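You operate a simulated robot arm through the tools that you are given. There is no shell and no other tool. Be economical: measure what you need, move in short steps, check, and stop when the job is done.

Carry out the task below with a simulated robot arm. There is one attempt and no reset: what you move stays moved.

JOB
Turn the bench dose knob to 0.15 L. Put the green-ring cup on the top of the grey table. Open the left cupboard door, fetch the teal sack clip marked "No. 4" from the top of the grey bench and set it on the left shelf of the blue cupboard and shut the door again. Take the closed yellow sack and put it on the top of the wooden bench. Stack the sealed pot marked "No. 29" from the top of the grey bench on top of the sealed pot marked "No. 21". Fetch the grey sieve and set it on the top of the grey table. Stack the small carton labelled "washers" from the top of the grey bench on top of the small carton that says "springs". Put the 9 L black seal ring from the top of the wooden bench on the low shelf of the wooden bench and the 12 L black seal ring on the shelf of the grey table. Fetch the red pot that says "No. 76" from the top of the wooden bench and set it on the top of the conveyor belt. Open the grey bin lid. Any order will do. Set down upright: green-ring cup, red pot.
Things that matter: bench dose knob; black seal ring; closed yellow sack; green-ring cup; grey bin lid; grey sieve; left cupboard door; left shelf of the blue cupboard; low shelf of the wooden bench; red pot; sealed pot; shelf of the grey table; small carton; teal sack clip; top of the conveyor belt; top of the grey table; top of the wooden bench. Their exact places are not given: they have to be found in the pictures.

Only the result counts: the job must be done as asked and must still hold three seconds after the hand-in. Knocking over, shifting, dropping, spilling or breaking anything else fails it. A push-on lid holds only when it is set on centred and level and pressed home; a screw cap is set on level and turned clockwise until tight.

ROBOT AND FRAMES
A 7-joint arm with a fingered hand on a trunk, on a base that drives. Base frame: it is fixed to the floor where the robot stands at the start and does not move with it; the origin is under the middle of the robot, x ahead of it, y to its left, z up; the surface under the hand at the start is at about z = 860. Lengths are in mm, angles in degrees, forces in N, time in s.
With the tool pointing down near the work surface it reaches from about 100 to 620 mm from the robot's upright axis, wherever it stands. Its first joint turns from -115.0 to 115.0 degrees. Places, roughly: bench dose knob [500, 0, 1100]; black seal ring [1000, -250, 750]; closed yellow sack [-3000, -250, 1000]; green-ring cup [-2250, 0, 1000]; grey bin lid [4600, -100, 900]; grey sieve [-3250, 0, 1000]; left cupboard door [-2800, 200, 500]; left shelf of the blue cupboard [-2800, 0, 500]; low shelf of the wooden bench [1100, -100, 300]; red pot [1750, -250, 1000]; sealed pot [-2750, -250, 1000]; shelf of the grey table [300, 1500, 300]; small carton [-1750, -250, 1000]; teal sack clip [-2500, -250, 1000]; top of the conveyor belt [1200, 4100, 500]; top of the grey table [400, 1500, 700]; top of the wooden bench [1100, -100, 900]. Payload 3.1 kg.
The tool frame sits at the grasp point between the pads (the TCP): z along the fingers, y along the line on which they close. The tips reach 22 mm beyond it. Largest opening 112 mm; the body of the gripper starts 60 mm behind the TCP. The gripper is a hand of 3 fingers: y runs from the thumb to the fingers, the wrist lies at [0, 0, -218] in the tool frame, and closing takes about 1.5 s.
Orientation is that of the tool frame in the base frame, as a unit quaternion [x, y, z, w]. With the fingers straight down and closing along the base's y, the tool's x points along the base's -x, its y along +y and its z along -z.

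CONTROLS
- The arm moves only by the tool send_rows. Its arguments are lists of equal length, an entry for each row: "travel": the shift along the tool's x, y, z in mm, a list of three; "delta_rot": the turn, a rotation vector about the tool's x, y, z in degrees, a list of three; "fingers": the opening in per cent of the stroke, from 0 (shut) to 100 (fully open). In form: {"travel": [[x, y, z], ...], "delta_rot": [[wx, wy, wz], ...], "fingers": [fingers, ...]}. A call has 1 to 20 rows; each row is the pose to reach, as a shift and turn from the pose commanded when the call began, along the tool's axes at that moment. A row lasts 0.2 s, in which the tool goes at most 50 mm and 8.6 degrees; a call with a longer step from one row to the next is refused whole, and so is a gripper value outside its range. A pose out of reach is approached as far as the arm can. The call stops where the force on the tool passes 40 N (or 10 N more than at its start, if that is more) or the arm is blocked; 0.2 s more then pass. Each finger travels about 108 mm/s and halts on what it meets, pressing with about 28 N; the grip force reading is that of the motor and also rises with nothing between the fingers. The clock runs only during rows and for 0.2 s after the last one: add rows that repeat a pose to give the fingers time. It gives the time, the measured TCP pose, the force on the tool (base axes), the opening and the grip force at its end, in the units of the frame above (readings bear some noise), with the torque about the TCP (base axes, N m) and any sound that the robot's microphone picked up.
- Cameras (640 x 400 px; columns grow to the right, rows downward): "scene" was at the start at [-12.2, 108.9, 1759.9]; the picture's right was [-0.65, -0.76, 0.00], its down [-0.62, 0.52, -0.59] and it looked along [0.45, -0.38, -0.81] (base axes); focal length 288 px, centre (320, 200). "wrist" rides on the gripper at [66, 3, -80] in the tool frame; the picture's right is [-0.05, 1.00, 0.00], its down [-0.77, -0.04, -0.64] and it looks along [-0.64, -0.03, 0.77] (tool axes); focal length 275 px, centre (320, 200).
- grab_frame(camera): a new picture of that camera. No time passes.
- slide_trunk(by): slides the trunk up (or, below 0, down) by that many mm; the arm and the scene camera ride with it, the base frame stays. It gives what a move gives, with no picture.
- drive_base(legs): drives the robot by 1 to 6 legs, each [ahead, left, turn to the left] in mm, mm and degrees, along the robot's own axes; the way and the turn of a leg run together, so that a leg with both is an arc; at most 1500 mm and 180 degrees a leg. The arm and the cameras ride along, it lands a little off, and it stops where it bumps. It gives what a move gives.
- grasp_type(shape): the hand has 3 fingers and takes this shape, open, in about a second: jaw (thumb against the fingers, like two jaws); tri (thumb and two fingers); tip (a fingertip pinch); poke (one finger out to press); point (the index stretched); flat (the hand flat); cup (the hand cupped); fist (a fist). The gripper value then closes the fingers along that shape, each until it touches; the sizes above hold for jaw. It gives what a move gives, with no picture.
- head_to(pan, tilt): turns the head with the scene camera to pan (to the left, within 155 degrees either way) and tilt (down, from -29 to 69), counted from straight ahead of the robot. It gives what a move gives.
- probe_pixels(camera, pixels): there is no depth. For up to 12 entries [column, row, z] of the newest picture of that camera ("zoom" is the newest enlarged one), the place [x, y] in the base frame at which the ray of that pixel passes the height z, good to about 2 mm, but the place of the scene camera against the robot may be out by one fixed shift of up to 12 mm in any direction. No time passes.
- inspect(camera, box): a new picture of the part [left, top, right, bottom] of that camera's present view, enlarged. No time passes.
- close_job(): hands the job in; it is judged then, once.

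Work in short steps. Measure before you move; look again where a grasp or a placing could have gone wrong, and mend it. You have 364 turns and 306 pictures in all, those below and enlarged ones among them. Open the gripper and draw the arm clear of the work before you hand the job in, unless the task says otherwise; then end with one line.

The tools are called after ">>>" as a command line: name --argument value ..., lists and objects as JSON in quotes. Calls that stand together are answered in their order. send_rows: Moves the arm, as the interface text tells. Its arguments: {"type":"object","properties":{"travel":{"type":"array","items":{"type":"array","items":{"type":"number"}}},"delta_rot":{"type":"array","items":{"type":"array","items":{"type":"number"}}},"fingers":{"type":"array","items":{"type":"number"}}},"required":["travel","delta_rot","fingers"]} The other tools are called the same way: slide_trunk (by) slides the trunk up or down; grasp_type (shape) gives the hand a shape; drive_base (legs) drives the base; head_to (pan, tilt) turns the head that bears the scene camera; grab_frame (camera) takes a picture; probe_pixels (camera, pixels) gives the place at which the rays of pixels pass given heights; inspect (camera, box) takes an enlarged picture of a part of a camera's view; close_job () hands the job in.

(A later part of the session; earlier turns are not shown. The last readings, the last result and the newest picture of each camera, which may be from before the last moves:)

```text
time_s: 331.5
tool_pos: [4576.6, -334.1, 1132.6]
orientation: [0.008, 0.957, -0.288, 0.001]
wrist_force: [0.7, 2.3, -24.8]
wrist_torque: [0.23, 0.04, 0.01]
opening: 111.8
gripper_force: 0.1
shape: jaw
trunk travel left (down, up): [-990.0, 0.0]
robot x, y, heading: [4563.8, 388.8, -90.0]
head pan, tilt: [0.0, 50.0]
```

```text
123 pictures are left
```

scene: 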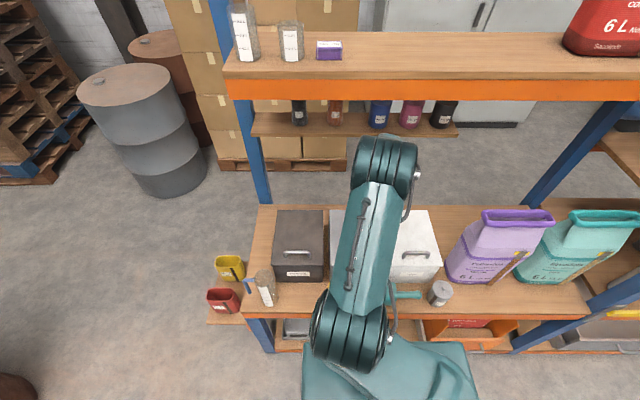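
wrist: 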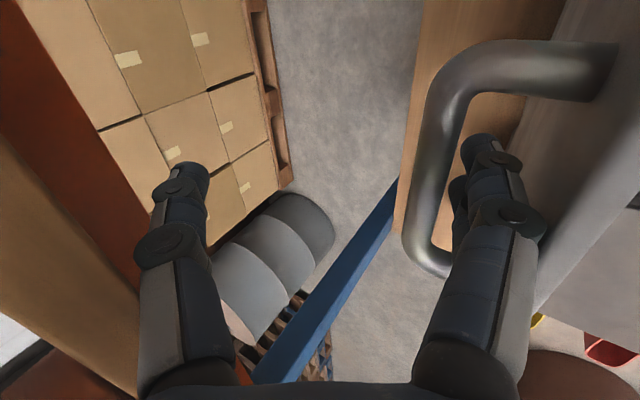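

The thumb is bearing on the shelf from below (−25 N). Fingertips are now about above the bar, so close partially to free the thumb, then continue out.

>>> send_rows --travel '[[0, 0, 0], [0, 0, 0], [0, 0, 0], [0, 0, -8]]' --delta_rot '[[0, 0, 0], [0, 0, 0], [0, 0, 0], [0, 0, 0]]' --fingers '[80, 65, 55, 55]'

>>> grab_frame --camera "wrist"

>>> inspect --camera "scene" --box '[280, 140, 440, 310]'

```text
time_s: 331.9
tool_pos: [4576.9, -327.9, 1129.5]
orientation: [0.008, 0.959, -0.282, 0.0]
wrist_force: [1.3, 3.7, -23.3]
wrist_torque: [0.12, -0.03, -0.06]
opening: 81.3
gripper_force: 0.1
shape: jaw
trunk travel left (down, up): [-990.0, 0.0]
robot x, y, heading: [4567.1, 385.5, -89.7]
head pan, tilt: [0.0, 50.0]
stopped in row 2: the force on the tool passed its limit at 42 N (the readings are from after the stop); the commanded pose is now the measured one
```

```text
122 pictures are left
```

wrist: 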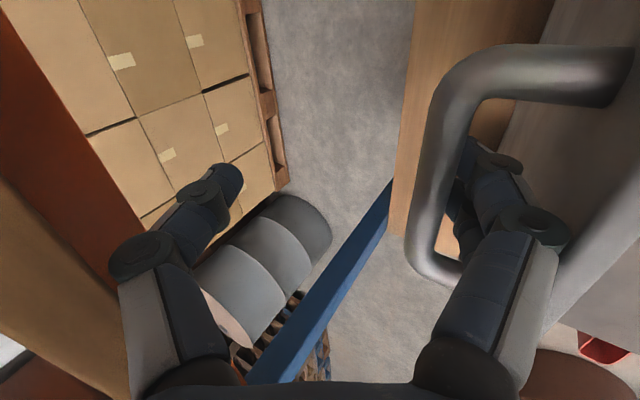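

```text
2.35 times, centred on (360, 225) of scene
```

zoom: 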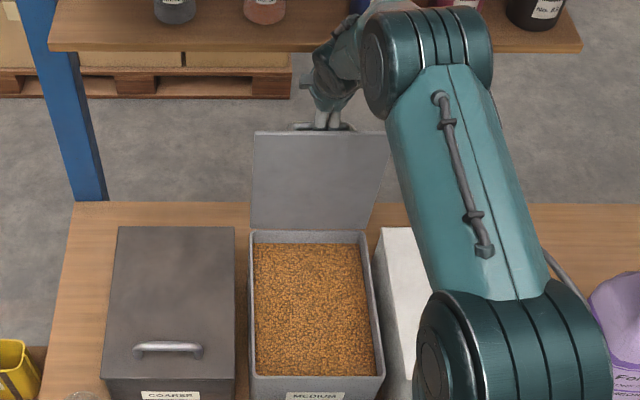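

The thumb is the problem. Move back in a bit, then try the 'flat' hand shape, which may swing the thumb away while the fingers stay straight in the gap.

>>> send_rows --travel '[[0, 0, 6], [0, -8, 14], [0, -12, 22], [0, -12, 22]]' --delta_rot '[[0, 0, 0], [0, 0, 0], [0, 0, 0], [0, 0, 0]]' --fingers '[78, 85, 95, 100]'

>>> grasp_type --shape "flat"

>>> grab_frame --camera "wrist"

>>> inspect --camera "scene" --box '[280, 140, 440, 310]'

```text
time_s: 332.9
tool_pos: [4575.8, -349.9, 1121.6]
orientation: [0.009, 0.958, -0.287, 0.002]
wrist_force: [-1.6, 15.5, -19.0]
wrist_torque: [-1.09, -0.07, 0.02]
opening: 111.9
gripper_force: 0.1
shape: jaw
trunk travel left (down, up): [-990.0, 0.0]
robot x, y, heading: [4566.6, 385.3, -89.9]
head pan, tilt: [0.0, 50.0]
```

```text
time_s: 333.9
tool_pos: [4576.8, -349.5, 1124.2]
orientation: [0.008, 0.957, -0.289, 0.002]
wrist_force: [-1.6, 8.3, 4.2]
wrist_torque: [2.42, 0.04, 0.02]
opening: 0.0
gripper_force: 0.1
shape: flat
trunk travel left (down, up): [-990.0, 0.0]
robot x, y, heading: [4565.8, 389.3, -89.9]
head pan, tilt: [0.0, 50.0]
```

```text
120 pictures are left
```

wrist: 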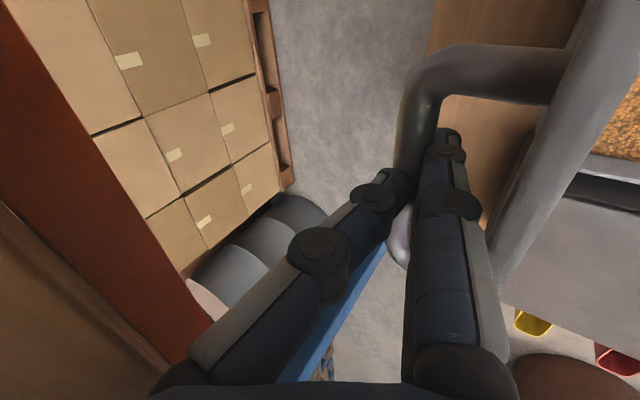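

```text
2.35 times, centred on (360, 225) of scene
```

zoom: 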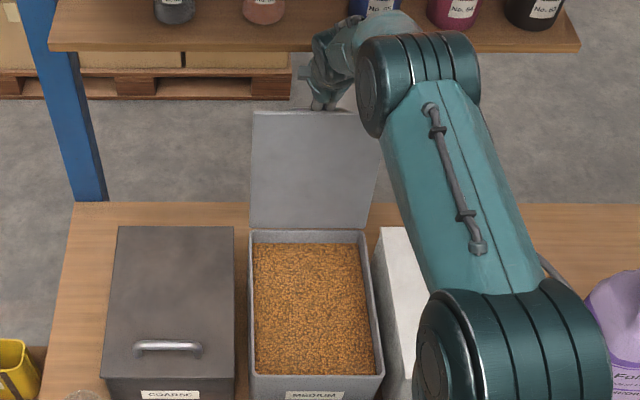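

Very good: in 'flat' the thumb lies straight and the lid is at ~99°. Retract along the tool axis.

>>> send_rows --travel '[[0, 0, -12], [0, 0, -25], [0, 0, -38], [0, 0, -52], [0, 0, -66], [0, 0, -80]]' --delta_rot '[[0, 0, 0], [0, 0, 0], [0, 0, 0], [0, 0, 0], [0, 0, 0], [0, 0, 0]]' --fingers '[0, 0, 0, 0, 0, 0]'

>>> grab_frame --camera "wrist"

>>> inspect --camera "scene" --box '[280, 140, 440, 310]'

```text
time_s: 335.2
tool_pos: [4577.3, -307.5, 1188.1]
orientation: [0.009, 0.958, -0.288, 0.002]
wrist_force: [-0.4, 0.1, 0.2]
wrist_torque: [-0.01, -0.04, -0.02]
opening: 0.0
gripper_force: 0.1
shape: flat
trunk travel left (down, up): [-990.0, 0.0]
robot x, y, heading: [4565.7, 379.4, -89.7]
head pan, tilt: [0.0, 50.0]
```

```text
118 pictures are left
```

wrist: 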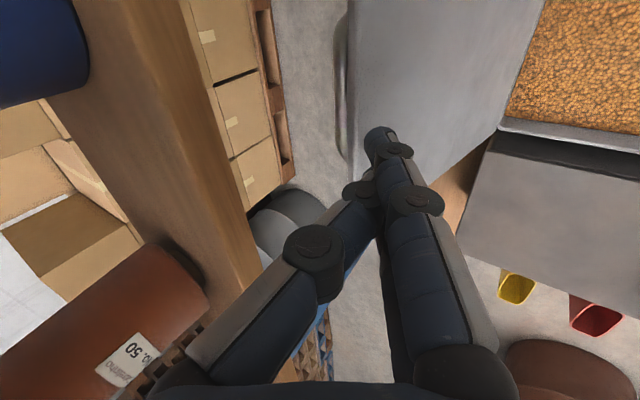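

```text
2.35 times, centred on (360, 225) of scene
```

zoom: 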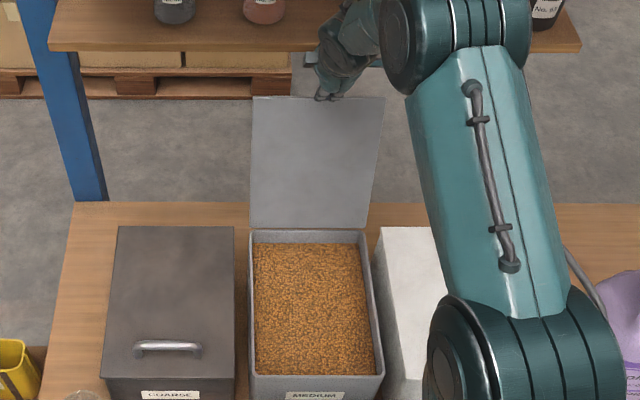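

The lid stands open (~105°) on its own. Withdraw the hand and back the base off.

>>> send_rows --travel '[[0, 5, -15], [0, 25, -40], [0, 50, -70], [0, 75, -95]]' --delta_rot '[[0, 0, 0], [0, 0, 0], [0, 0, 0], [0, 0, 0]]' --fingers '[0, 0, 0, 0]'

>>> drive_base --legs '[[-400, 0, 0]]'

>>> grasp_type --shape "jaw"

>>> grab_frame --camera "scene"

```text
time_s: 336.2
tool_pos: [4577.6, -191.5, 1226.8]
orientation: [0.008, 0.958, -0.288, 0.001]
wrist_force: [-0.3, 0.1, 0.6]
wrist_torque: [-0.01, 0.0, 0.02]
opening: 0.0
gripper_force: 0.0
shape: flat
trunk travel left (down, up): [-990.0, 0.0]
robot x, y, heading: [4562.7, 386.0, -89.6]
head pan, tilt: [0.0, 50.0]
```

```text
time_s: 338.8
tool_pos: [4575.4, 209.3, 1225.1]
orientation: [0.01, 0.958, -0.287, 0.002]
wrist_force: [0.3, 0.9, -0.6]
wrist_torque: [-0.03, 0.02, 0.01]
opening: 0.1
gripper_force: 0.0
shape: flat
trunk travel left (down, up): [-990.0, 0.0]
robot x, y, heading: [4560.4, 788.7, -89.7]
head pan, tilt: [0.0, 50.0]
```

```text
time_s: 339.7
tool_pos: [4574.2, 209.5, 1224.4]
orientation: [0.009, 0.958, -0.288, 0.002]
wrist_force: [-0.7, 0.6, 0.8]
wrist_torque: [-0.02, 0.02, 0.01]
opening: 112.1
gripper_force: 0.0
shape: jaw
trunk travel left (down, up): [-990.0, 0.0]
robot x, y, heading: [4558.5, 790.7, -89.8]
head pan, tilt: [0.0, 50.0]
```

```text
116 pictures are left
```

scene: 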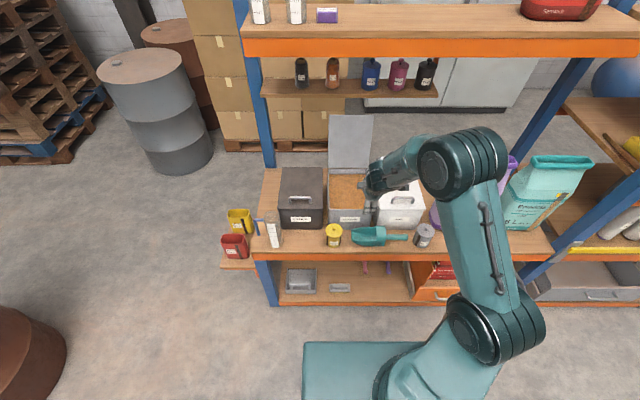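

Bin lid is open and surroundings intact. Unroll the hand and drive along the aisle to the grey bench.

>>> send_rows --travel '[[0, 0, 0], [0, 0, 0], [0, 0, 0], [0, 0, 0], [0, 0, 0], [0, 0, 0], [0, 0, 0], [0, 0, 0], [0, 0, 0], [0, 0, 0], [0, 0, 0]]' --delta_rot '[[0, 0, 8.2], [0, 0, 16.4], [0, 0, 24.6], [0, 0, 32.8], [0, 0, 41], [0, 0, 49.2], [0, 0, 57.4], [0, 0, 65.6], [0, 0, 73.8], [0, 0, 82], [0, 0, 90]]' --fingers '[100, 100, 100, 100, 100, 100, 100, 100, 100, 100, 100]'

>>> drive_base --legs '[[0, 0, -90], [1450, 0, 0], [1450, 0, 0], [1450, 0, 0], [1350, 0, 0]]'

>>> head_to --pan 15 --tilt 30

>>> grab_frame --camera "scene"

```text
time_s: 342.1
tool_pos: [4574.9, 210.0, 1224.8]
orientation: [0.685, 0.669, -0.202, 0.205]
wrist_force: [-0.5, 0.2, 0.4]
wrist_torque: [-0.01, -0.01, 0.02]
opening: 111.9
gripper_force: 0.0
shape: jaw
trunk travel left (down, up): [-990.0, 0.0]
robot x, y, heading: [4563.8, 788.4, -89.8]
head pan, tilt: [0.0, 50.0]
```

```text
time_s: 373.0
tool_pos: [-1692.6, 660.5, 1225.8]
orientation: [0.958, 0.003, -0.288, 0.006]
wrist_force: [0.5, -0.2, 0.6]
wrist_torque: [0.0, 0.0, -0.04]
opening: 112.1
gripper_force: 0.1
shape: jaw
trunk travel left (down, up): [-990.0, 0.0]
robot x, y, heading: [-1118.1, 688.4, -178.3]
head pan, tilt: [0.0, 50.0]
```

```text
time_s: 373.8
tool_pos: [-1693.9, 661.0, 1225.2]
orientation: [0.957, 0.003, -0.289, 0.005]
wrist_force: [-0.1, -0.7, 0.8]
wrist_torque: [0.06, 0.02, -0.04]
opening: 111.9
gripper_force: 0.1
shape: jaw
trunk travel left (down, up): [-990.0, 0.0]
robot x, y, heading: [-1117.7, 688.0, -178.4]
head pan, tilt: [15.0, 30.0]
```

```text
115 pictures are left
```

scene: 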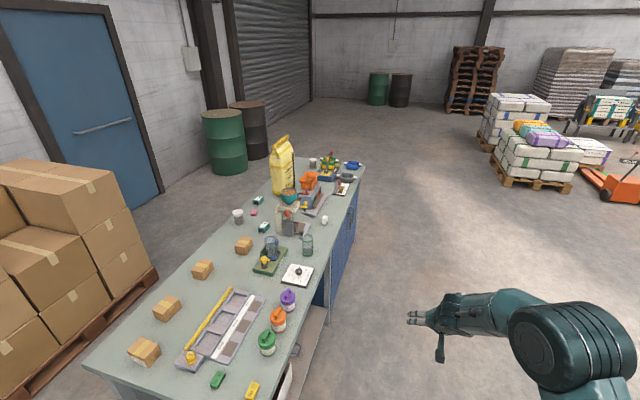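

>>> probe_pixels --camera "scene" --pixels '[[364, 165, 900], [313, 300, 900], [90, 360, 900], [285, 160, 900], [325, 310, 0], [283, 185, 1000], [307, 245, 950], [238, 215, 930]]'

>>> inspect --camera "scene" --box '[220, 130, 380, 230]'

>>> inspect --camera "scene" --box '[100, 210, 340, 400]'

```text
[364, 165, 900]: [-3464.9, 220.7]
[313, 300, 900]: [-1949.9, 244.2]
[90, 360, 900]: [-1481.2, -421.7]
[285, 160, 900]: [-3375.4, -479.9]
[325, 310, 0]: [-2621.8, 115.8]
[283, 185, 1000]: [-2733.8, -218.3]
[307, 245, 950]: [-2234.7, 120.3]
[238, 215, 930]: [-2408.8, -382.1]
```

```text
4.00 times, centred on (300, 180) of scene
```

zoom: 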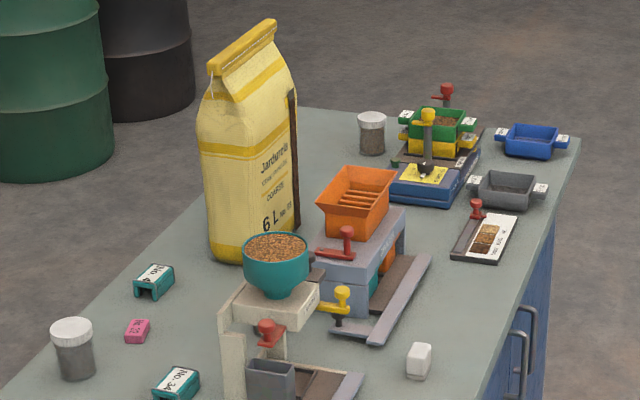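

```text
2.11 times, centred on (220, 305) of scene
```

zoom: 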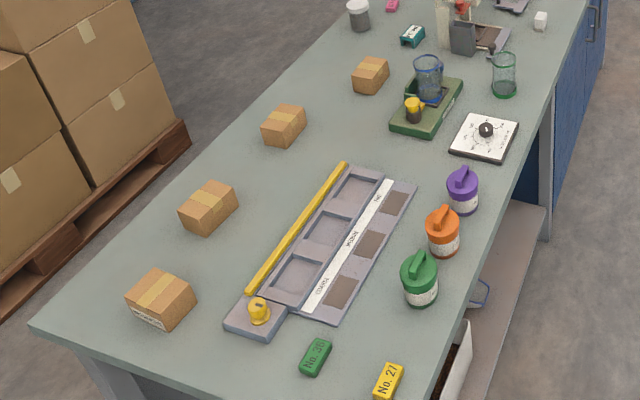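

>>> probe_pixels --camera "scene" --pixels '[[158, 275, 60], [30, 390, 60], [145, 352, 920], [168, 308, 920], [203, 268, 920], [244, 245, 920], [262, 227, 910], [258, 200, 910], [238, 215, 930], [345, 178, 920], [228, 172, 0], [265, 155, 0]]'

```text
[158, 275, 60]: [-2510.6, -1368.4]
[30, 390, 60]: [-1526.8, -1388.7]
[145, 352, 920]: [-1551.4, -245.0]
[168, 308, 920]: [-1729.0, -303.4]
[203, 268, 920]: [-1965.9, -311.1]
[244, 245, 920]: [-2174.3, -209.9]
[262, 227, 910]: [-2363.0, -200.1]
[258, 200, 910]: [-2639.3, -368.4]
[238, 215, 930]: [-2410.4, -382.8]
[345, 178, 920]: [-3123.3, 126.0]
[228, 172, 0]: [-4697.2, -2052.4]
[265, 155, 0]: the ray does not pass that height
```

The gap behind the bench is ~900 mm, so both sides are accessible. First the green-ring cup near (−2235,120) from the front.

>>> drive_base --legs '[[1100, 0, -1.5], [0, 0, 90]]'

>>> head_to --pan 0 --tilt 45

>>> grab_frame --camera "scene"

>>> grab_frame --camera "wrist"

```text
time_s: 383.2
tool_pos: [-2221.2, 89.3, 1225.9]
orientation: [0.692, 0.663, -0.205, 0.202]
wrist_force: [0.3, 0.4, 0.8]
wrist_torque: [0.03, -0.02, -0.02]
opening: 112.1
gripper_force: 0.2
shape: jaw
trunk travel left (down, up): [-990.0, 0.0]
robot x, y, heading: [-2219.0, 668.5, -91.2]
head pan, tilt: [15.0, 30.0]
```

```text
time_s: 384.0
tool_pos: [-2220.5, 89.4, 1224.9]
orientation: [0.691, 0.663, -0.205, 0.203]
wrist_force: [-1.1, -0.1, -0.1]
wrist_torque: [0.0, -0.01, 0.04]
opening: 112.0
gripper_force: 0.1
shape: jaw
trunk travel left (down, up): [-990.0, 0.0]
robot x, y, heading: [-2221.6, 665.7, -91.5]
head pan, tilt: [0.0, 45.0]
```

```text
112 pictures are left
```

scene: 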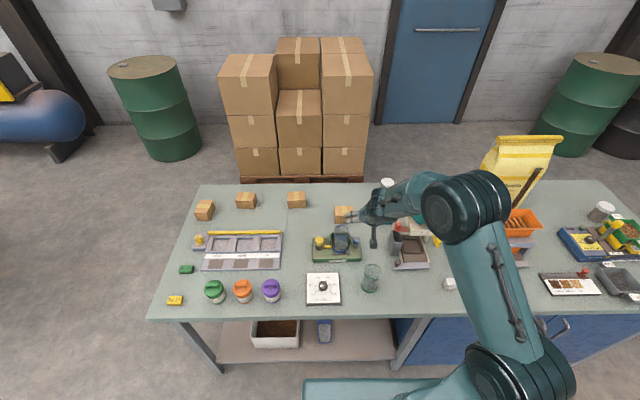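

```text
111 pictures are left
```

wrist: 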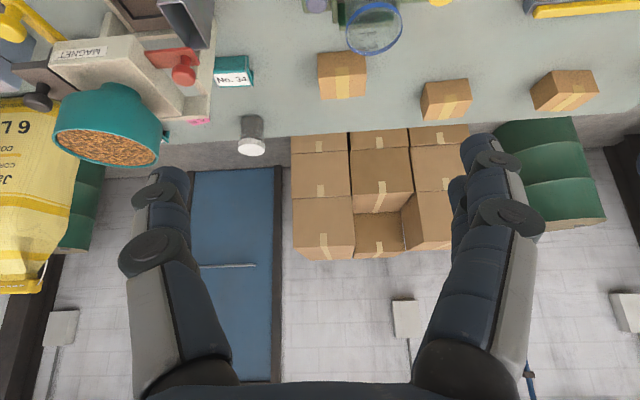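

>>> inspect --camera "scene" --box '[300, 230, 420, 310]'

>>> probe_pixels --camera "scene" --pixels '[[370, 291, 880], [370, 291, 900], [372, 268, 1000], [372, 268, 980], [150, 318, 900], [150, 318, 860], [410, 345, 0], [342, 278, 900], [400, 240, 900]]'

```text
5.00 times, centred on (360, 270) of scene
```

zoom: 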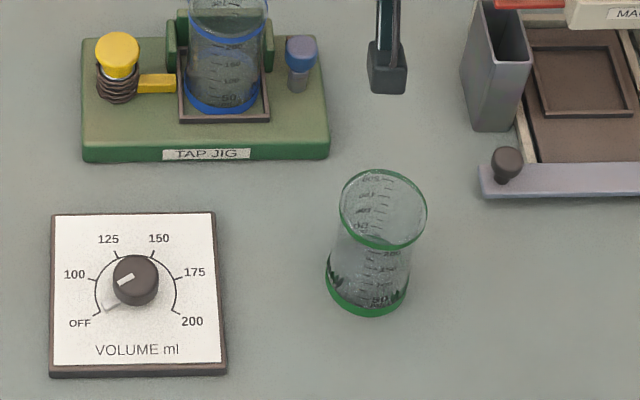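

```text
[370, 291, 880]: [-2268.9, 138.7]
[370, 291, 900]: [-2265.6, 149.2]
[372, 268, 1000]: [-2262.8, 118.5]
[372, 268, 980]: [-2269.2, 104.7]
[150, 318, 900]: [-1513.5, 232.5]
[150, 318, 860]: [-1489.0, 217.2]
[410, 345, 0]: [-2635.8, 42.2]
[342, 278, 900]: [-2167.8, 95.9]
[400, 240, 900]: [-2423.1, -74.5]
```

The cup (green rims) stands at about (−2267,138). Align the base and come down to z≈1060 just behind/above it.

>>> drive_base --legs '[[0, -60, 1.5]]'

>>> send_rows --travel '[[42, 0, -15], [84, 0, -30], [120, 0, -30], [140, 0, 0], [160, 0, 40]]' --delta_rot '[[0, 0, 0], [0, 0, 0], [0, 0, 0], [0, 0, 0], [0, 0, 0]]' --fingers '[100, 100, 100, 100, 100]'

>>> grab_frame --camera "wrist"

```text
time_s: 385.0
tool_pos: [-2262.6, 90.7, 1226.1]
orientation: [0.682, 0.672, -0.203, 0.204]
wrist_force: [-0.1, 0.2, -1.0]
wrist_torque: [0.0, 0.04, -0.01]
opening: 112.2
gripper_force: 0.0
shape: jaw
trunk travel left (down, up): [-990.0, 0.0]
robot x, y, heading: [-2277.8, 670.7, -89.6]
head pan, tilt: [0.0, 45.0]
```

```text
time_s: 386.2
tool_pos: [-2263.2, 201.5, 1106.0]
orientation: [0.682, 0.672, -0.202, 0.205]
wrist_force: [-0.1, 0.3, -0.4]
wrist_torque: [-0.01, 0.0, -0.03]
opening: 112.0
gripper_force: 0.0
shape: jaw
trunk travel left (down, up): [-990.0, 0.0]
robot x, y, heading: [-2280.4, 662.2, -89.6]
head pan, tilt: [0.0, 45.0]
```

```text
109 pictures are left
```

wrist: 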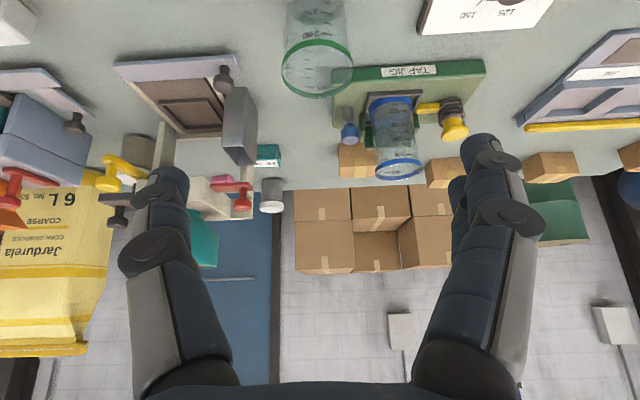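

>>> probe_pixels --camera "wrist" --pixels '[[318, 68, 960], [318, 68, 980], [318, 68, 1000], [318, 68, 1020], [285, 62, 985], [352, 62, 985]]'

```text
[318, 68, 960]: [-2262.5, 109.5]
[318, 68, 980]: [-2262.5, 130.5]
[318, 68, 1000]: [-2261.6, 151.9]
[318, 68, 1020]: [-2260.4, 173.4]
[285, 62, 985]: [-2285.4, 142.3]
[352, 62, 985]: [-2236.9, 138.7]
```

>>> send_rows --travel '[[18, 0, 18], [38, 0, 34], [60, 0, 42]]' --delta_rot '[[0, 0, 0], [0, 0, 0], [0, 0, 0]]' --fingers '[100, 100, 100]'

>>> grab_frame --camera "wrist"

```text
time_s: 387.0
tool_pos: [-2260.6, 228.3, 1034.6]
orientation: [0.682, 0.672, -0.202, 0.205]
wrist_force: [-0.9, 0.3, -0.3]
wrist_torque: [0.0, 0.01, 0.02]
opening: 111.9
gripper_force: 0.1
shape: jaw
trunk travel left (down, up): [-990.0, 0.0]
robot x, y, heading: [-2280.2, 670.6, -89.4]
head pan, tilt: [0.0, 45.0]
```

```text
108 pictures are left
```

wrist: 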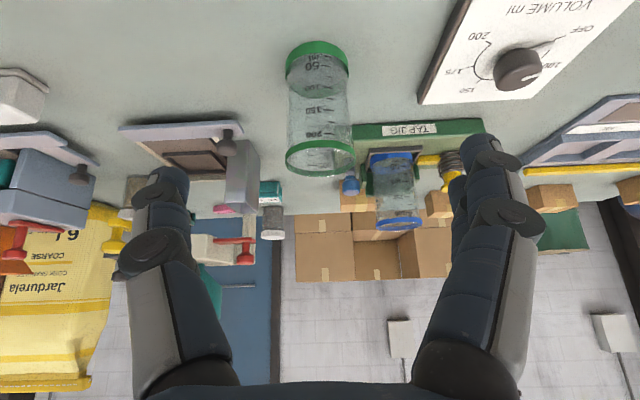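

>>> probe_pixels --camera "wrist" --pixels '[[320, 158, 940], [320, 158, 960], [320, 158, 980], [320, 158, 1000], [318, 64, 850], [318, 64, 860], [318, 64, 880], [318, 64, 900]]'

```text
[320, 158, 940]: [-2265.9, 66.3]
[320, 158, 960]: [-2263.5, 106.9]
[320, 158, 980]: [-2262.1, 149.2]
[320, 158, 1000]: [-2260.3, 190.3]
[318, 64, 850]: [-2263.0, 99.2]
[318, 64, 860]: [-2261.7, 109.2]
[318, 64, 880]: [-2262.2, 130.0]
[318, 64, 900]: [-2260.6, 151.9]
```

Cup: centre (−2262,111), top z≈962, bench z≈861. Move over it, descend to z≈930 and close.

>>> send_rows --travel '[[-33, -0.5, 21], [-65, -1, 43], [-97, -1.4, 64], [-77, -1.4, 94], [-58, -1.4, 123], [-40, -1.4, 152], [-40, -1.4, 152]]' --delta_rot '[[0, 0, 0], [0, 0, 0], [0, 0, 0], [0, 0, 0], [0, 0, 0], [0, 0, 0], [0, 0, 0]]' --fingers '[100, 100, 100, 100, 100, 100, 100]'

>>> grab_frame --camera "wrist"

```text
time_s: 388.6
tool_pos: [-2263.1, 110.2, 932.2]
orientation: [0.682, 0.672, -0.202, 0.206]
wrist_force: [0.6, 0.9, 0.6]
wrist_torque: [0.02, -0.02, 0.02]
opening: 112.0
gripper_force: 0.1
shape: jaw
trunk travel left (down, up): [-990.0, 0.0]
robot x, y, heading: [-2281.0, 671.0, -89.4]
head pan, tilt: [0.0, 45.0]
```

```text
107 pictures are left
```

wrist: 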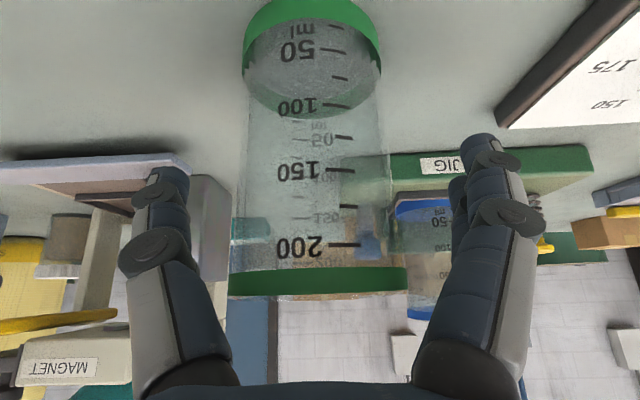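

Centred. Close and lift.

>>> send_rows --travel '[[0, 0, 0], [0, 0, 0], [0, 0, 0], [0, 0, 0], [0, 0, 0], [0, 0, 0], [-16, 0, -25], [-38, 0, -58], [-60, 0, -92], [-80, 0, -122]]' --delta_rot '[[0, 0, 0], [0, 0, 0], [0, 0, 0], [0, 0, 0], [0, 0, 0], [0, 0, 0], [0, 0, 0], [0, 0, 0], [0, 0, 0], [0, 0, 0]]' --fingers '[80, 60, 40, 20, 0, 0, 0, 0, 0, 0]'

>>> grab_frame --camera "wrist"

```text
time_s: 390.8
tool_pos: [-2264.9, 110.3, 1076.9]
orientation: [0.682, 0.672, -0.202, 0.206]
wrist_force: [-0.6, 0.4, -0.8]
wrist_torque: [0.04, -0.02, 0.02]
opening: 49.3
gripper_force: 28.1
shape: jaw
trunk travel left (down, up): [-990.0, 0.0]
robot x, y, heading: [-2278.6, 669.3, -89.4]
head pan, tilt: [0.0, 45.0]
```

```text
106 pictures are left
```

wrist: 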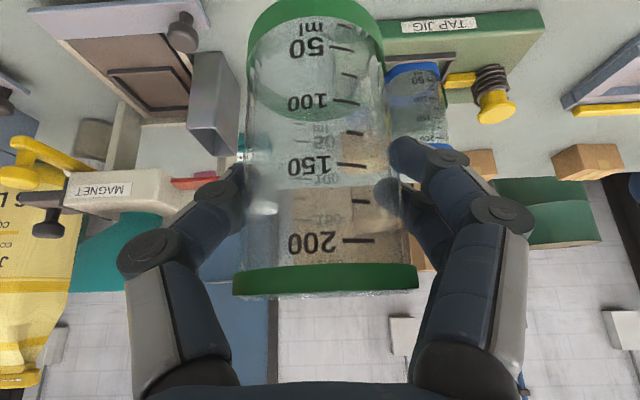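

Cup held (49 mm). Back off, turn and carry it to the grey table.

>>> drive_base --legs '[[-250, 0, 0], [0, 0, 180], [0, -1450, 0], [0, -830, 0]]'

>>> head_to --pan 0 --tilt 45

>>> grab_frame --camera "scene"

```text
time_s: 410.8
tool_pos: [12.8, 1459.0, 1075.9]
orientation: [-0.667, 0.687, 0.202, 0.203]
wrist_force: [-0.3, -0.1, -0.1]
wrist_torque: [0.01, 0.01, 0.0]
opening: 49.0
gripper_force: 28.6
shape: jaw
trunk travel left (down, up): [-990.0, 0.0]
robot x, y, heading: [19.3, 902.7, 89.4]
head pan, tilt: [0.0, 45.0]
```

```text
time_s: 411.4
tool_pos: [11.5, 1459.7, 1076.5]
orientation: [-0.668, 0.687, 0.203, 0.203]
wrist_force: [-0.4, -0.1, -0.9]
wrist_torque: [-0.04, 0.03, 0.02]
opening: 48.8
gripper_force: 27.9
shape: jaw
trunk travel left (down, up): [-990.0, 0.0]
robot x, y, heading: [19.3, 897.5, 89.5]
head pan, tilt: [0.0, 45.0]
```

```text
105 pictures are left
```

scene: 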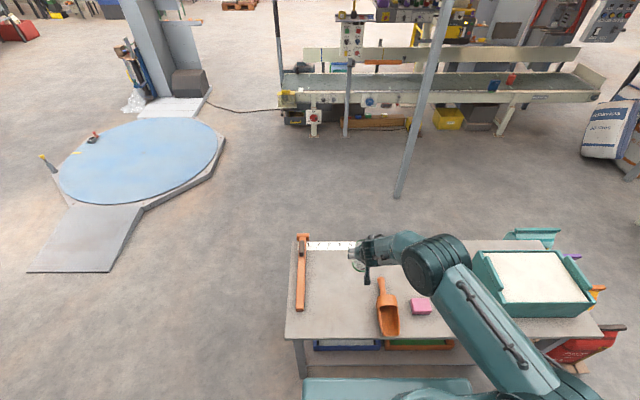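

>>> probe_pixels --camera "scene" --pixels '[[345, 295, 700], [303, 290, 710], [375, 320, 700], [286, 338, 700], [292, 240, 700], [345, 250, 700], [420, 306, 720], [400, 338, 700]]'

>>> grab_frame --camera "wrist"

```text
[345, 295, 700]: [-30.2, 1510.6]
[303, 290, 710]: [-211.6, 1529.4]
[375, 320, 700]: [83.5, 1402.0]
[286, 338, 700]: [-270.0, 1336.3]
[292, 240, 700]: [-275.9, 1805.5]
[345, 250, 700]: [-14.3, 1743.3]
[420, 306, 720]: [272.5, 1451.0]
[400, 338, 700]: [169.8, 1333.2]
```

```text
104 pictures are left
```

wrist: 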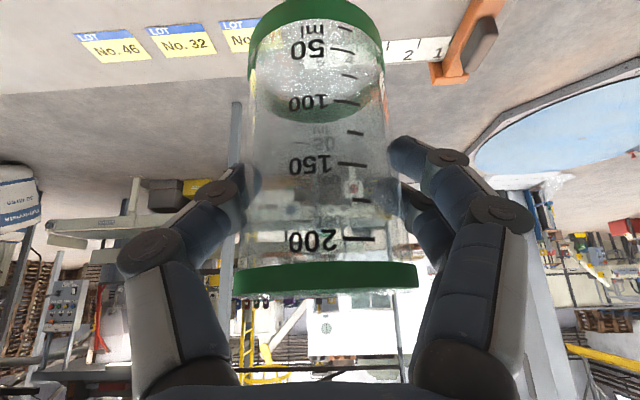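

Free area x −190…60. Place the cup at about (−60,1570): drive in and lower the trunk.

>>> drive_base --legs '[[110, 70, 0.5]]'

>>> slide_trunk --by -270

>>> send_rows --travel '[[5, 0, 8], [8, 0, 12], [10, 0, 16], [13, 0, 20], [15.5, 0, 24], [18, 0, 28], [21, 0, 32], [23.5, 0, 36], [26, 0, 40], [29, 0, 44], [31.5, 0, 48], [34, 0, 52]]' --delta_rot '[[0, 0, 0], [0, 0, 0], [0, 0, 0], [0, 0, 0], [0, 0, 0], [0, 0, 0], [0, 0, 0], [0, 0, 0], [0, 0, 0], [0, 0, 0], [0, 0, 0], [0, 0, 0]]' --fingers '[0, 0, 0, 0, 0, 0, 0, 0, 0, 0, 0, 0]'

>>> grab_frame --camera "wrist"

```text
time_s: 412.7
tool_pos: [-59.0, 1568.8, 1076.6]
orientation: [-0.669, 0.684, 0.205, 0.203]
wrist_force: [0.6, 0.1, -0.4]
wrist_torque: [0.01, 0.01, -0.02]
opening: 49.1
gripper_force: 27.9
shape: jaw
trunk travel left (down, up): [-990.0, 0.0]
robot x, y, heading: [-47.8, 1014.1, 90.1]
head pan, tilt: [0.0, 45.0]
```

```text
time_s: 415.4
tool_pos: [-60.5, 1570.3, 809.6]
orientation: [-0.669, 0.684, 0.207, 0.204]
wrist_force: [-0.1, 4.1, 21.8]
wrist_torque: [0.15, 0.1, -0.02]
opening: 48.7
gripper_force: 27.9
shape: jaw
trunk travel left (down, up): [-720.0, 270.0]
robot x, y, heading: [-49.3, 1008.7, 90.0]
head pan, tilt: [0.0, 45.0]
```

```text
time_s: 415.8
tool_pos: [-60.8, 1573.3, 808.1]
orientation: [-0.668, 0.683, 0.212, 0.206]
wrist_force: [1.3, -6.1, 23.6]
wrist_torque: [0.04, 0.02, -0.03]
opening: 49.3
gripper_force: 28.2
shape: jaw
trunk travel left (down, up): [-720.0, 270.0]
robot x, y, heading: [-49.3, 1012.1, 89.9]
head pan, tilt: [0.0, 45.0]
stopped in row 1: the force on the tool passed its limit at 44 N (the readings are from after the stop); the commanded pose is now the measured one
```

```text
103 pictures are left
```

wrist: 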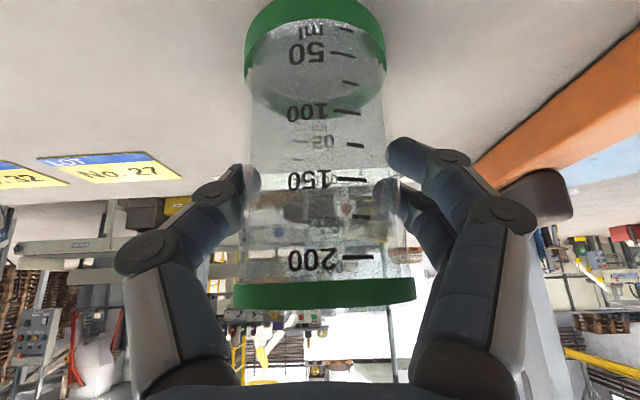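

The cup is on the table (top ≈ z 738). Ease up, open, and withdraw.

>>> send_rows --travel '[[-1, 0, -2], [-1, 0, -2], [-1, 0, -2], [-1, 0, -2], [-1, 0, -2], [-1, 0, -2], [-1, 0, -30], [-1, 0, -75], [-1, 0, -120]]' --delta_rot '[[0, 0, 0], [0, 0, 0], [0, 0, 0], [0, 0, 0], [0, 0, 0], [0, 0, 0], [0, 0, 0], [0, 0, 0], [0, 0, 0]]' --fingers '[15, 30, 50, 75, 100, 100, 100, 100, 100]'

>>> grab_frame --camera "wrist"

```text
time_s: 417.8
tool_pos: [-59.9, 1505.3, 905.7]
orientation: [-0.669, 0.683, 0.21, 0.205]
wrist_force: [-0.2, -0.3, 1.0]
wrist_torque: [0.01, 0.0, 0.0]
opening: 111.9
gripper_force: 0.1
shape: jaw
trunk travel left (down, up): [-720.0, 270.0]
robot x, y, heading: [-45.4, 1008.2, 90.1]
head pan, tilt: [0.0, 45.0]
```

```text
102 pictures are left
```

wrist: 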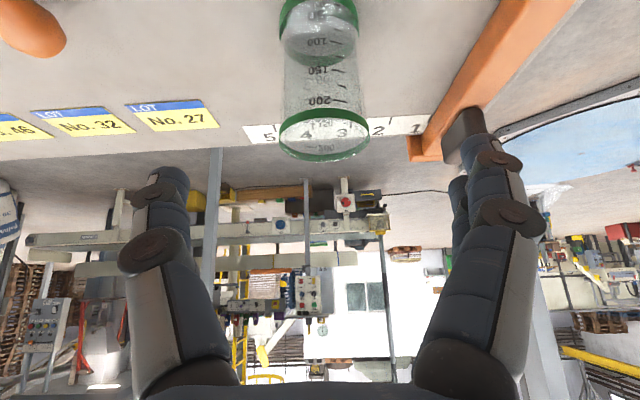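

Cup placed. Now to the grey sieve at the far end of the grey bench.

>>> drive_base --legs '[[-120, 0, 0], [0, 1450, 0], [0, 1450, 0], [0, 150, 0], [0, 0, 180], [200, 0, 0]]'

>>> slide_trunk --by 270

>>> grab_frame --camera "scene"

```text
time_s: 442.3
tool_pos: [-3048.0, 205.7, 904.3]
orientation: [0.667, 0.686, -0.199, 0.213]
wrist_force: [-0.5, 0.2, -0.2]
wrist_torque: [-0.02, -0.02, -0.02]
opening: 111.7
gripper_force: 0.0
shape: jaw
trunk travel left (down, up): [-720.0, 270.0]
robot x, y, heading: [-3084.3, 700.1, -87.1]
head pan, tilt: [0.0, 45.0]
```

```text
time_s: 445.0
tool_pos: [-3049.4, 207.6, 1174.8]
orientation: [0.667, 0.685, -0.2, 0.214]
wrist_force: [-0.2, 0.4, 0.9]
wrist_torque: [-0.01, 0.0, -0.01]
opening: 111.7
gripper_force: 0.0
shape: jaw
trunk travel left (down, up): [-990.0, 0.0]
robot x, y, heading: [-3084.9, 700.2, -86.8]
head pan, tilt: [0.0, 45.0]
```

```text
101 pictures are left
```

scene: 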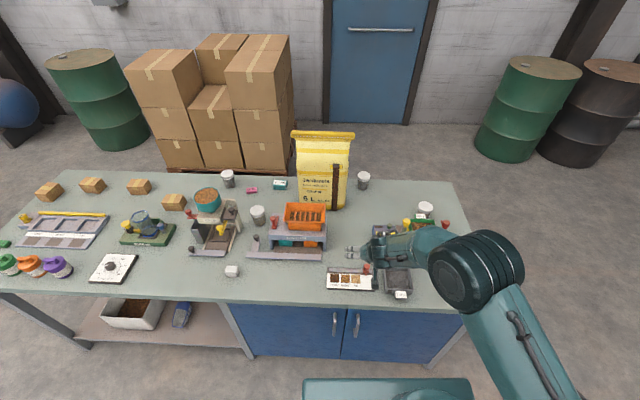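

>>> inspect --camera "scene" --box '[310, 190, 470, 310]'

>>> grab_frame --camera "wrist"

```text
3.33 times, centred on (390, 250) of scene
```

zoom: 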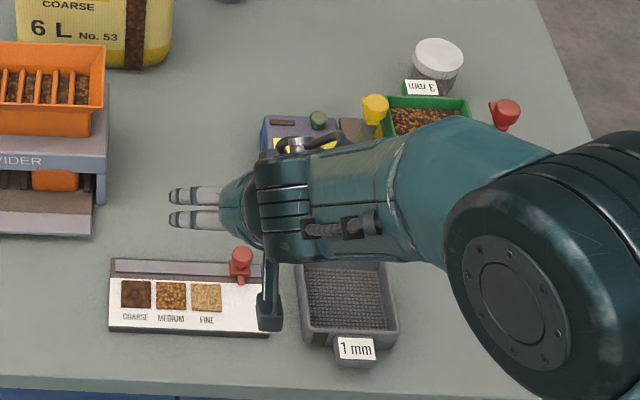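

```text
99 pictures are left
```

wrist: 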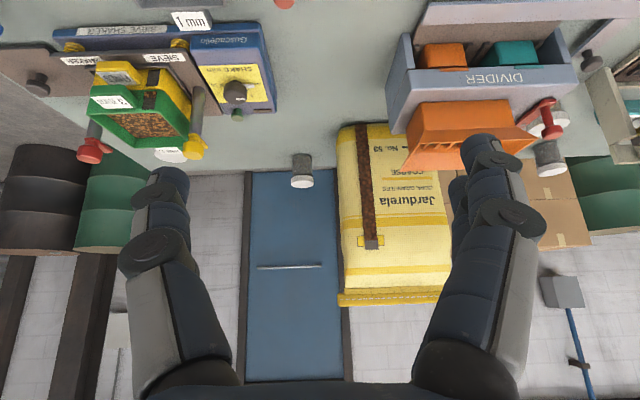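

>>> probe_pixels --camera "scene" --pixels '[[398.4, 281.5, 885], [384, 290, 900], [412, 290, 900], [398, 268, 900], [399, 292, 890], [345, 280, 870]]'

>>> drive_base --legs '[[0, -20, -3]]'

>>> send_rows --travel '[[20, -20, -14], [40, -40, -28], [58, -60, -40], [75, -80, -50]]' --delta_rot '[[0, 8, 0], [0, 16, 0], [0, 24, 0], [0, 32, 0]]' --fingers '[100, 100, 100, 100]'

>>> grab_frame --camera "wrist"

```text
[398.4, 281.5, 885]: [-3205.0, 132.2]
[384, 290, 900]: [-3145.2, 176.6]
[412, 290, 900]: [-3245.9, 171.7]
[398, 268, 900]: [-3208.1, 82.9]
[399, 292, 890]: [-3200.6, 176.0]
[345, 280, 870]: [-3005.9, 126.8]
```

```text
time_s: 445.8
tool_pos: [-3090.6, 206.6, 1173.9]
orientation: [0.684, 0.668, -0.207, 0.207]
wrist_force: [0.3, 1.1, -0.4]
wrist_torque: [0.03, 0.05, 0.05]
opening: 111.8
gripper_force: 0.2
shape: jaw
trunk travel left (down, up): [-990.0, 0.0]
robot x, y, heading: [-3103.3, 701.1, -90.1]
head pan, tilt: [0.0, 45.0]
```

```text
time_s: 446.8
tool_pos: [-3172.7, 280.5, 1174.0]
orientation: [0.715, 0.695, -0.058, 0.036]
wrist_force: [0.2, -0.2, 0.0]
wrist_torque: [0.0, -0.06, -0.03]
opening: 111.9
gripper_force: 0.1
shape: jaw
out of reach, approached as far as the arm can: row 4
trunk travel left (down, up): [-990.0, 0.0]
robot x, y, heading: [-3106.2, 698.4, -90.2]
head pan, tilt: [0.0, 45.0]
```

```text
98 pictures are left
```

wrist: 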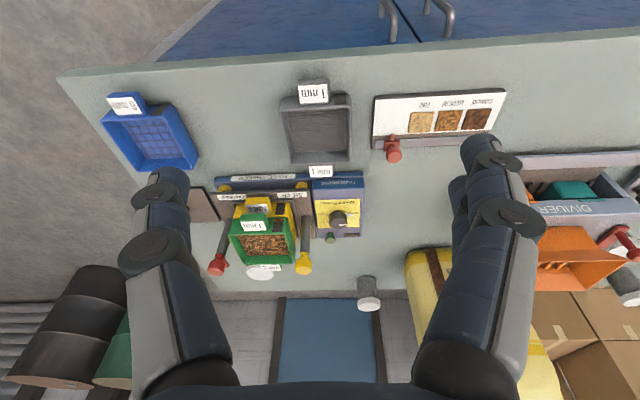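

>>> probe_pixels --camera "wrist" --pixels '[[281, 98, 900], [352, 95, 900], [285, 160, 900], [350, 158, 900], [313, 84, 895], [320, 176, 895], [316, 128, 880]]'

>>> inspect --camera "wrist" --box '[260, 70, 380, 190]'

```text
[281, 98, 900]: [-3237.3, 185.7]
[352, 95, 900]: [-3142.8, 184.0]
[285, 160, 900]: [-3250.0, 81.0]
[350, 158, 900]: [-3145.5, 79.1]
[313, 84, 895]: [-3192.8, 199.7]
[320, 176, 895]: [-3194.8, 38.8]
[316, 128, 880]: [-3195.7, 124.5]
```

```text
3.33 times, centred on (320, 130) of wrist
```

zoom: 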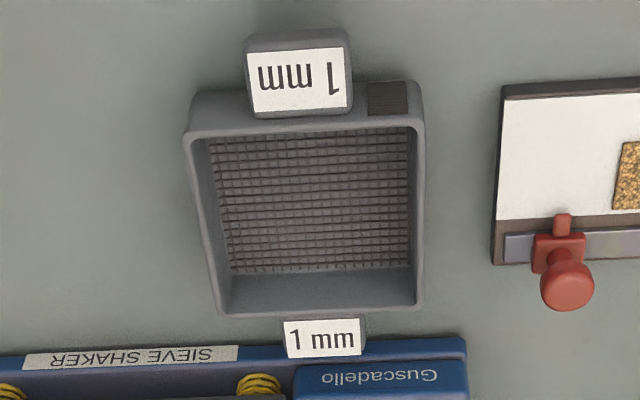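

The sieve "1 mm" body spans ≈ x −3248…−3143, y 80…185. I'll pinch its −x wall (thumb outside, fingers inside). Move above that wall.

>>> send_rows --travel '[[-25, -12, 30], [-51, -24, 65], [-76, -36, 100], [-102, -48, 140], [-127, -60, 185]]' --delta_rot '[[0, 0, 0], [0, 0, 0], [0, 0, 0], [0, 0, 0], [0, 0, 0]]' --fingers '[90, 80, 70, 60, 50]'

>>> grab_frame --camera "wrist"

```text
refused: row 5 steps farther than a row can; nothing moved
```

```text
96 pictures are left
```

wrist: 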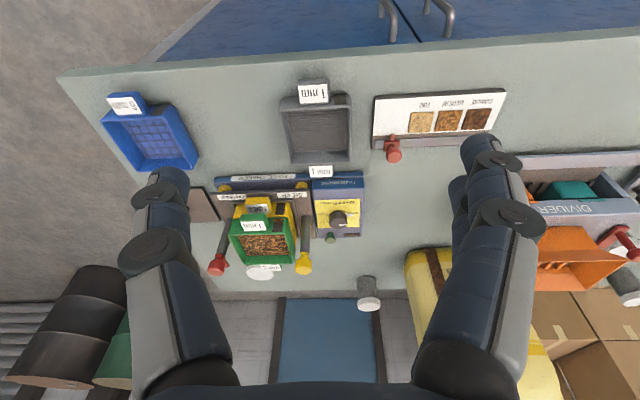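

>>> send_rows --travel '[[-22, -10, 28], [-44, -20, 58], [-66, -30, 90], [-88, -42, 122], [-110, -52, 155], [-127, -60, 185]]' --delta_rot '[[0, 0, 0], [0, 0, 0], [0, 0, 0], [0, 0, 0], [0, 0, 0], [0, 0, 0]]' --fingers '[90, 80, 70, 60, 50, 50]'

>>> grab_frame --camera "wrist"

```text
time_s: 448.2
tool_pos: [-3240.2, 131.2, 1008.8]
orientation: [0.715, 0.696, -0.057, 0.035]
wrist_force: [-0.8, 0.7, 0.4]
wrist_torque: [0.02, 0.03, 0.0]
opening: 56.5
gripper_force: 0.1
shape: jaw
trunk travel left (down, up): [-990.0, 0.0]
robot x, y, heading: [-3102.5, 699.6, -90.3]
head pan, tilt: [0.0, 45.0]
```

```text
95 pictures are left
```

wrist: 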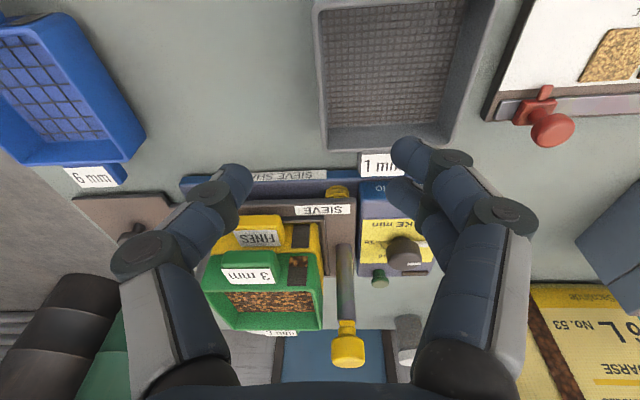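

Wall is aligned with the tool axis. Descend and pinch.

>>> send_rows --travel '[[5, 2, 40], [10, 2, 78], [13, 2, 100], [14, 2, 108], [15, 2, 113], [16, 2, 118], [16, 2, 118], [16, 2, 118], [16, 2, 118], [16, 2, 118]]' --delta_rot '[[0, 0, 0], [0, 0, 0], [0, 0, 0], [0, 0, 0], [0, 0, 0], [0, 0, 0], [0, 0, 0], [0, 0, 0], [0, 0, 0], [0, 0, 0]]' --fingers '[50, 50, 50, 50, 50, 50, 30, 10, 0, 0]'

>>> grab_frame --camera "wrist"

```text
time_s: 450.0
tool_pos: [-3239.8, 132.9, 895.5]
orientation: [0.713, 0.697, -0.061, 0.04]
wrist_force: [5.5, 2.1, 15.7]
wrist_torque: [0.2, -0.26, -0.02]
opening: 13.2
gripper_force: 0.0
shape: jaw
out of reach, approached as far as the arm can: row 6
trunk travel left (down, up): [-990.0, 0.0]
robot x, y, heading: [-3103.9, 699.0, -90.0]
head pan, tilt: [0.0, 45.0]
stopped in row 8: the force on the tool passed its limit at 42 N (the readings are from after the stop); the commanded pose is now the measured one
```

```text
94 pictures are left
```

wrist: 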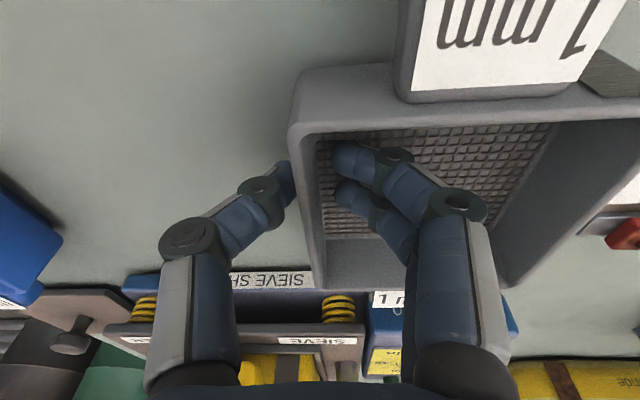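

Thumb outside, fingers inside, touching the mesh. Raise 5 mm and finish closing.

>>> send_rows --travel '[[0, 0, -6], [0, 0, -6], [0, 0, -6], [0, 0, -6], [0, 0, -6]]' --delta_rot '[[0, 0, 0], [0, 0, 0], [0, 0, 0], [0, 0, 0], [0, 0, 0]]' --fingers '[12, 6, 0, 0, 0]'

>>> send_rows --travel '[[0, 0, -10], [0, 0, -30], [0, 0, -65], [0, 0, -100]]' --delta_rot '[[0, 0, 0], [0, 0, 0], [0, 0, 0], [0, 0, 0]]' --fingers '[0, 0, 0, 0]'

>>> grab_frame --camera "wrist"

```text
time_s: 451.2
tool_pos: [-3239.6, 133.7, 899.8]
orientation: [0.714, 0.696, -0.06, 0.039]
wrist_force: [-0.4, 0.0, 0.8]
wrist_torque: [-0.03, 0.0, 0.02]
opening: 0.0
gripper_force: 27.7
shape: jaw
trunk travel left (down, up): [-990.0, 0.0]
robot x, y, heading: [-3103.1, 698.0, -90.3]
head pan, tilt: [0.0, 45.0]
```

```text
time_s: 452.2
tool_pos: [-3236.5, 146.1, 997.8]
orientation: [0.714, 0.696, -0.062, 0.039]
wrist_force: [0.2, 0.8, -1.6]
wrist_torque: [0.04, 0.02, -0.03]
opening: 0.0
gripper_force: 28.1
shape: jaw
trunk travel left (down, up): [-990.0, 0.0]
robot x, y, heading: [-3103.2, 701.7, -90.3]
head pan, tilt: [0.0, 45.0]
```

```text
93 pictures are left
```

wrist: 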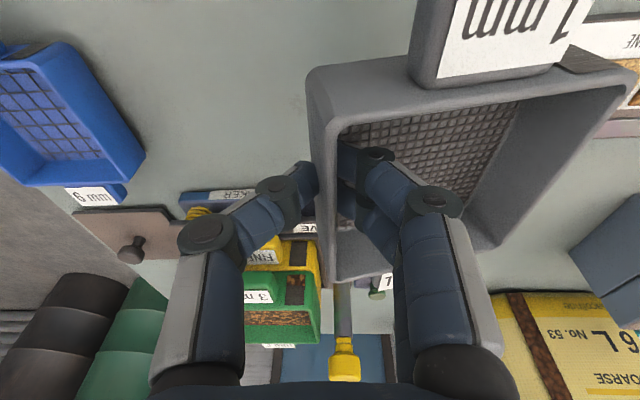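

Sieve held by its wall. Carry it to the grey table.

>>> drive_base --legs '[[-300, 0, 0], [0, 0, 180], [0, -1450, 0], [0, -1450, 0], [-120, -40, 0]]'

>>> grab_frame --camera "scene"

>>> grab_frame --camera "wrist"

```text
time_s: 476.0
tool_pos: [-52.4, 1460.6, 996.6]
orientation: [-0.704, 0.706, 0.04, 0.06]
wrist_force: [-0.3, 0.1, -0.5]
wrist_torque: [-0.01, -0.09, 0.02]
opening: 0.2
gripper_force: 27.9
shape: jaw
trunk travel left (down, up): [-990.0, 0.0]
robot x, y, heading: [-174.0, 903.7, 91.2]
head pan, tilt: [0.0, 45.0]
```

```text
92 pictures are left
```

scene: 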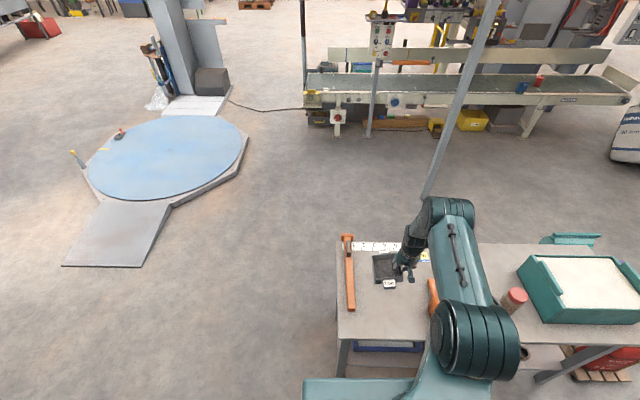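

```text
91 pictures are left
```

wrist: 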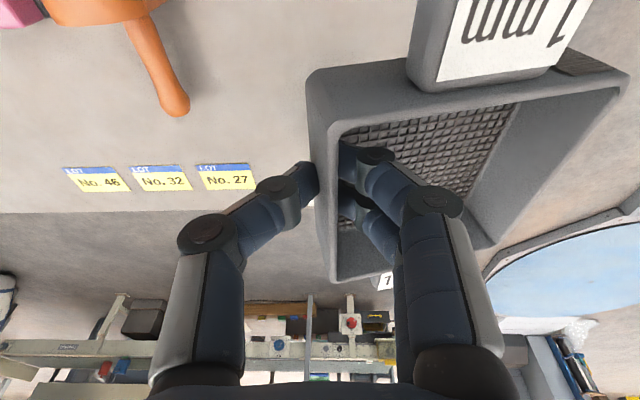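

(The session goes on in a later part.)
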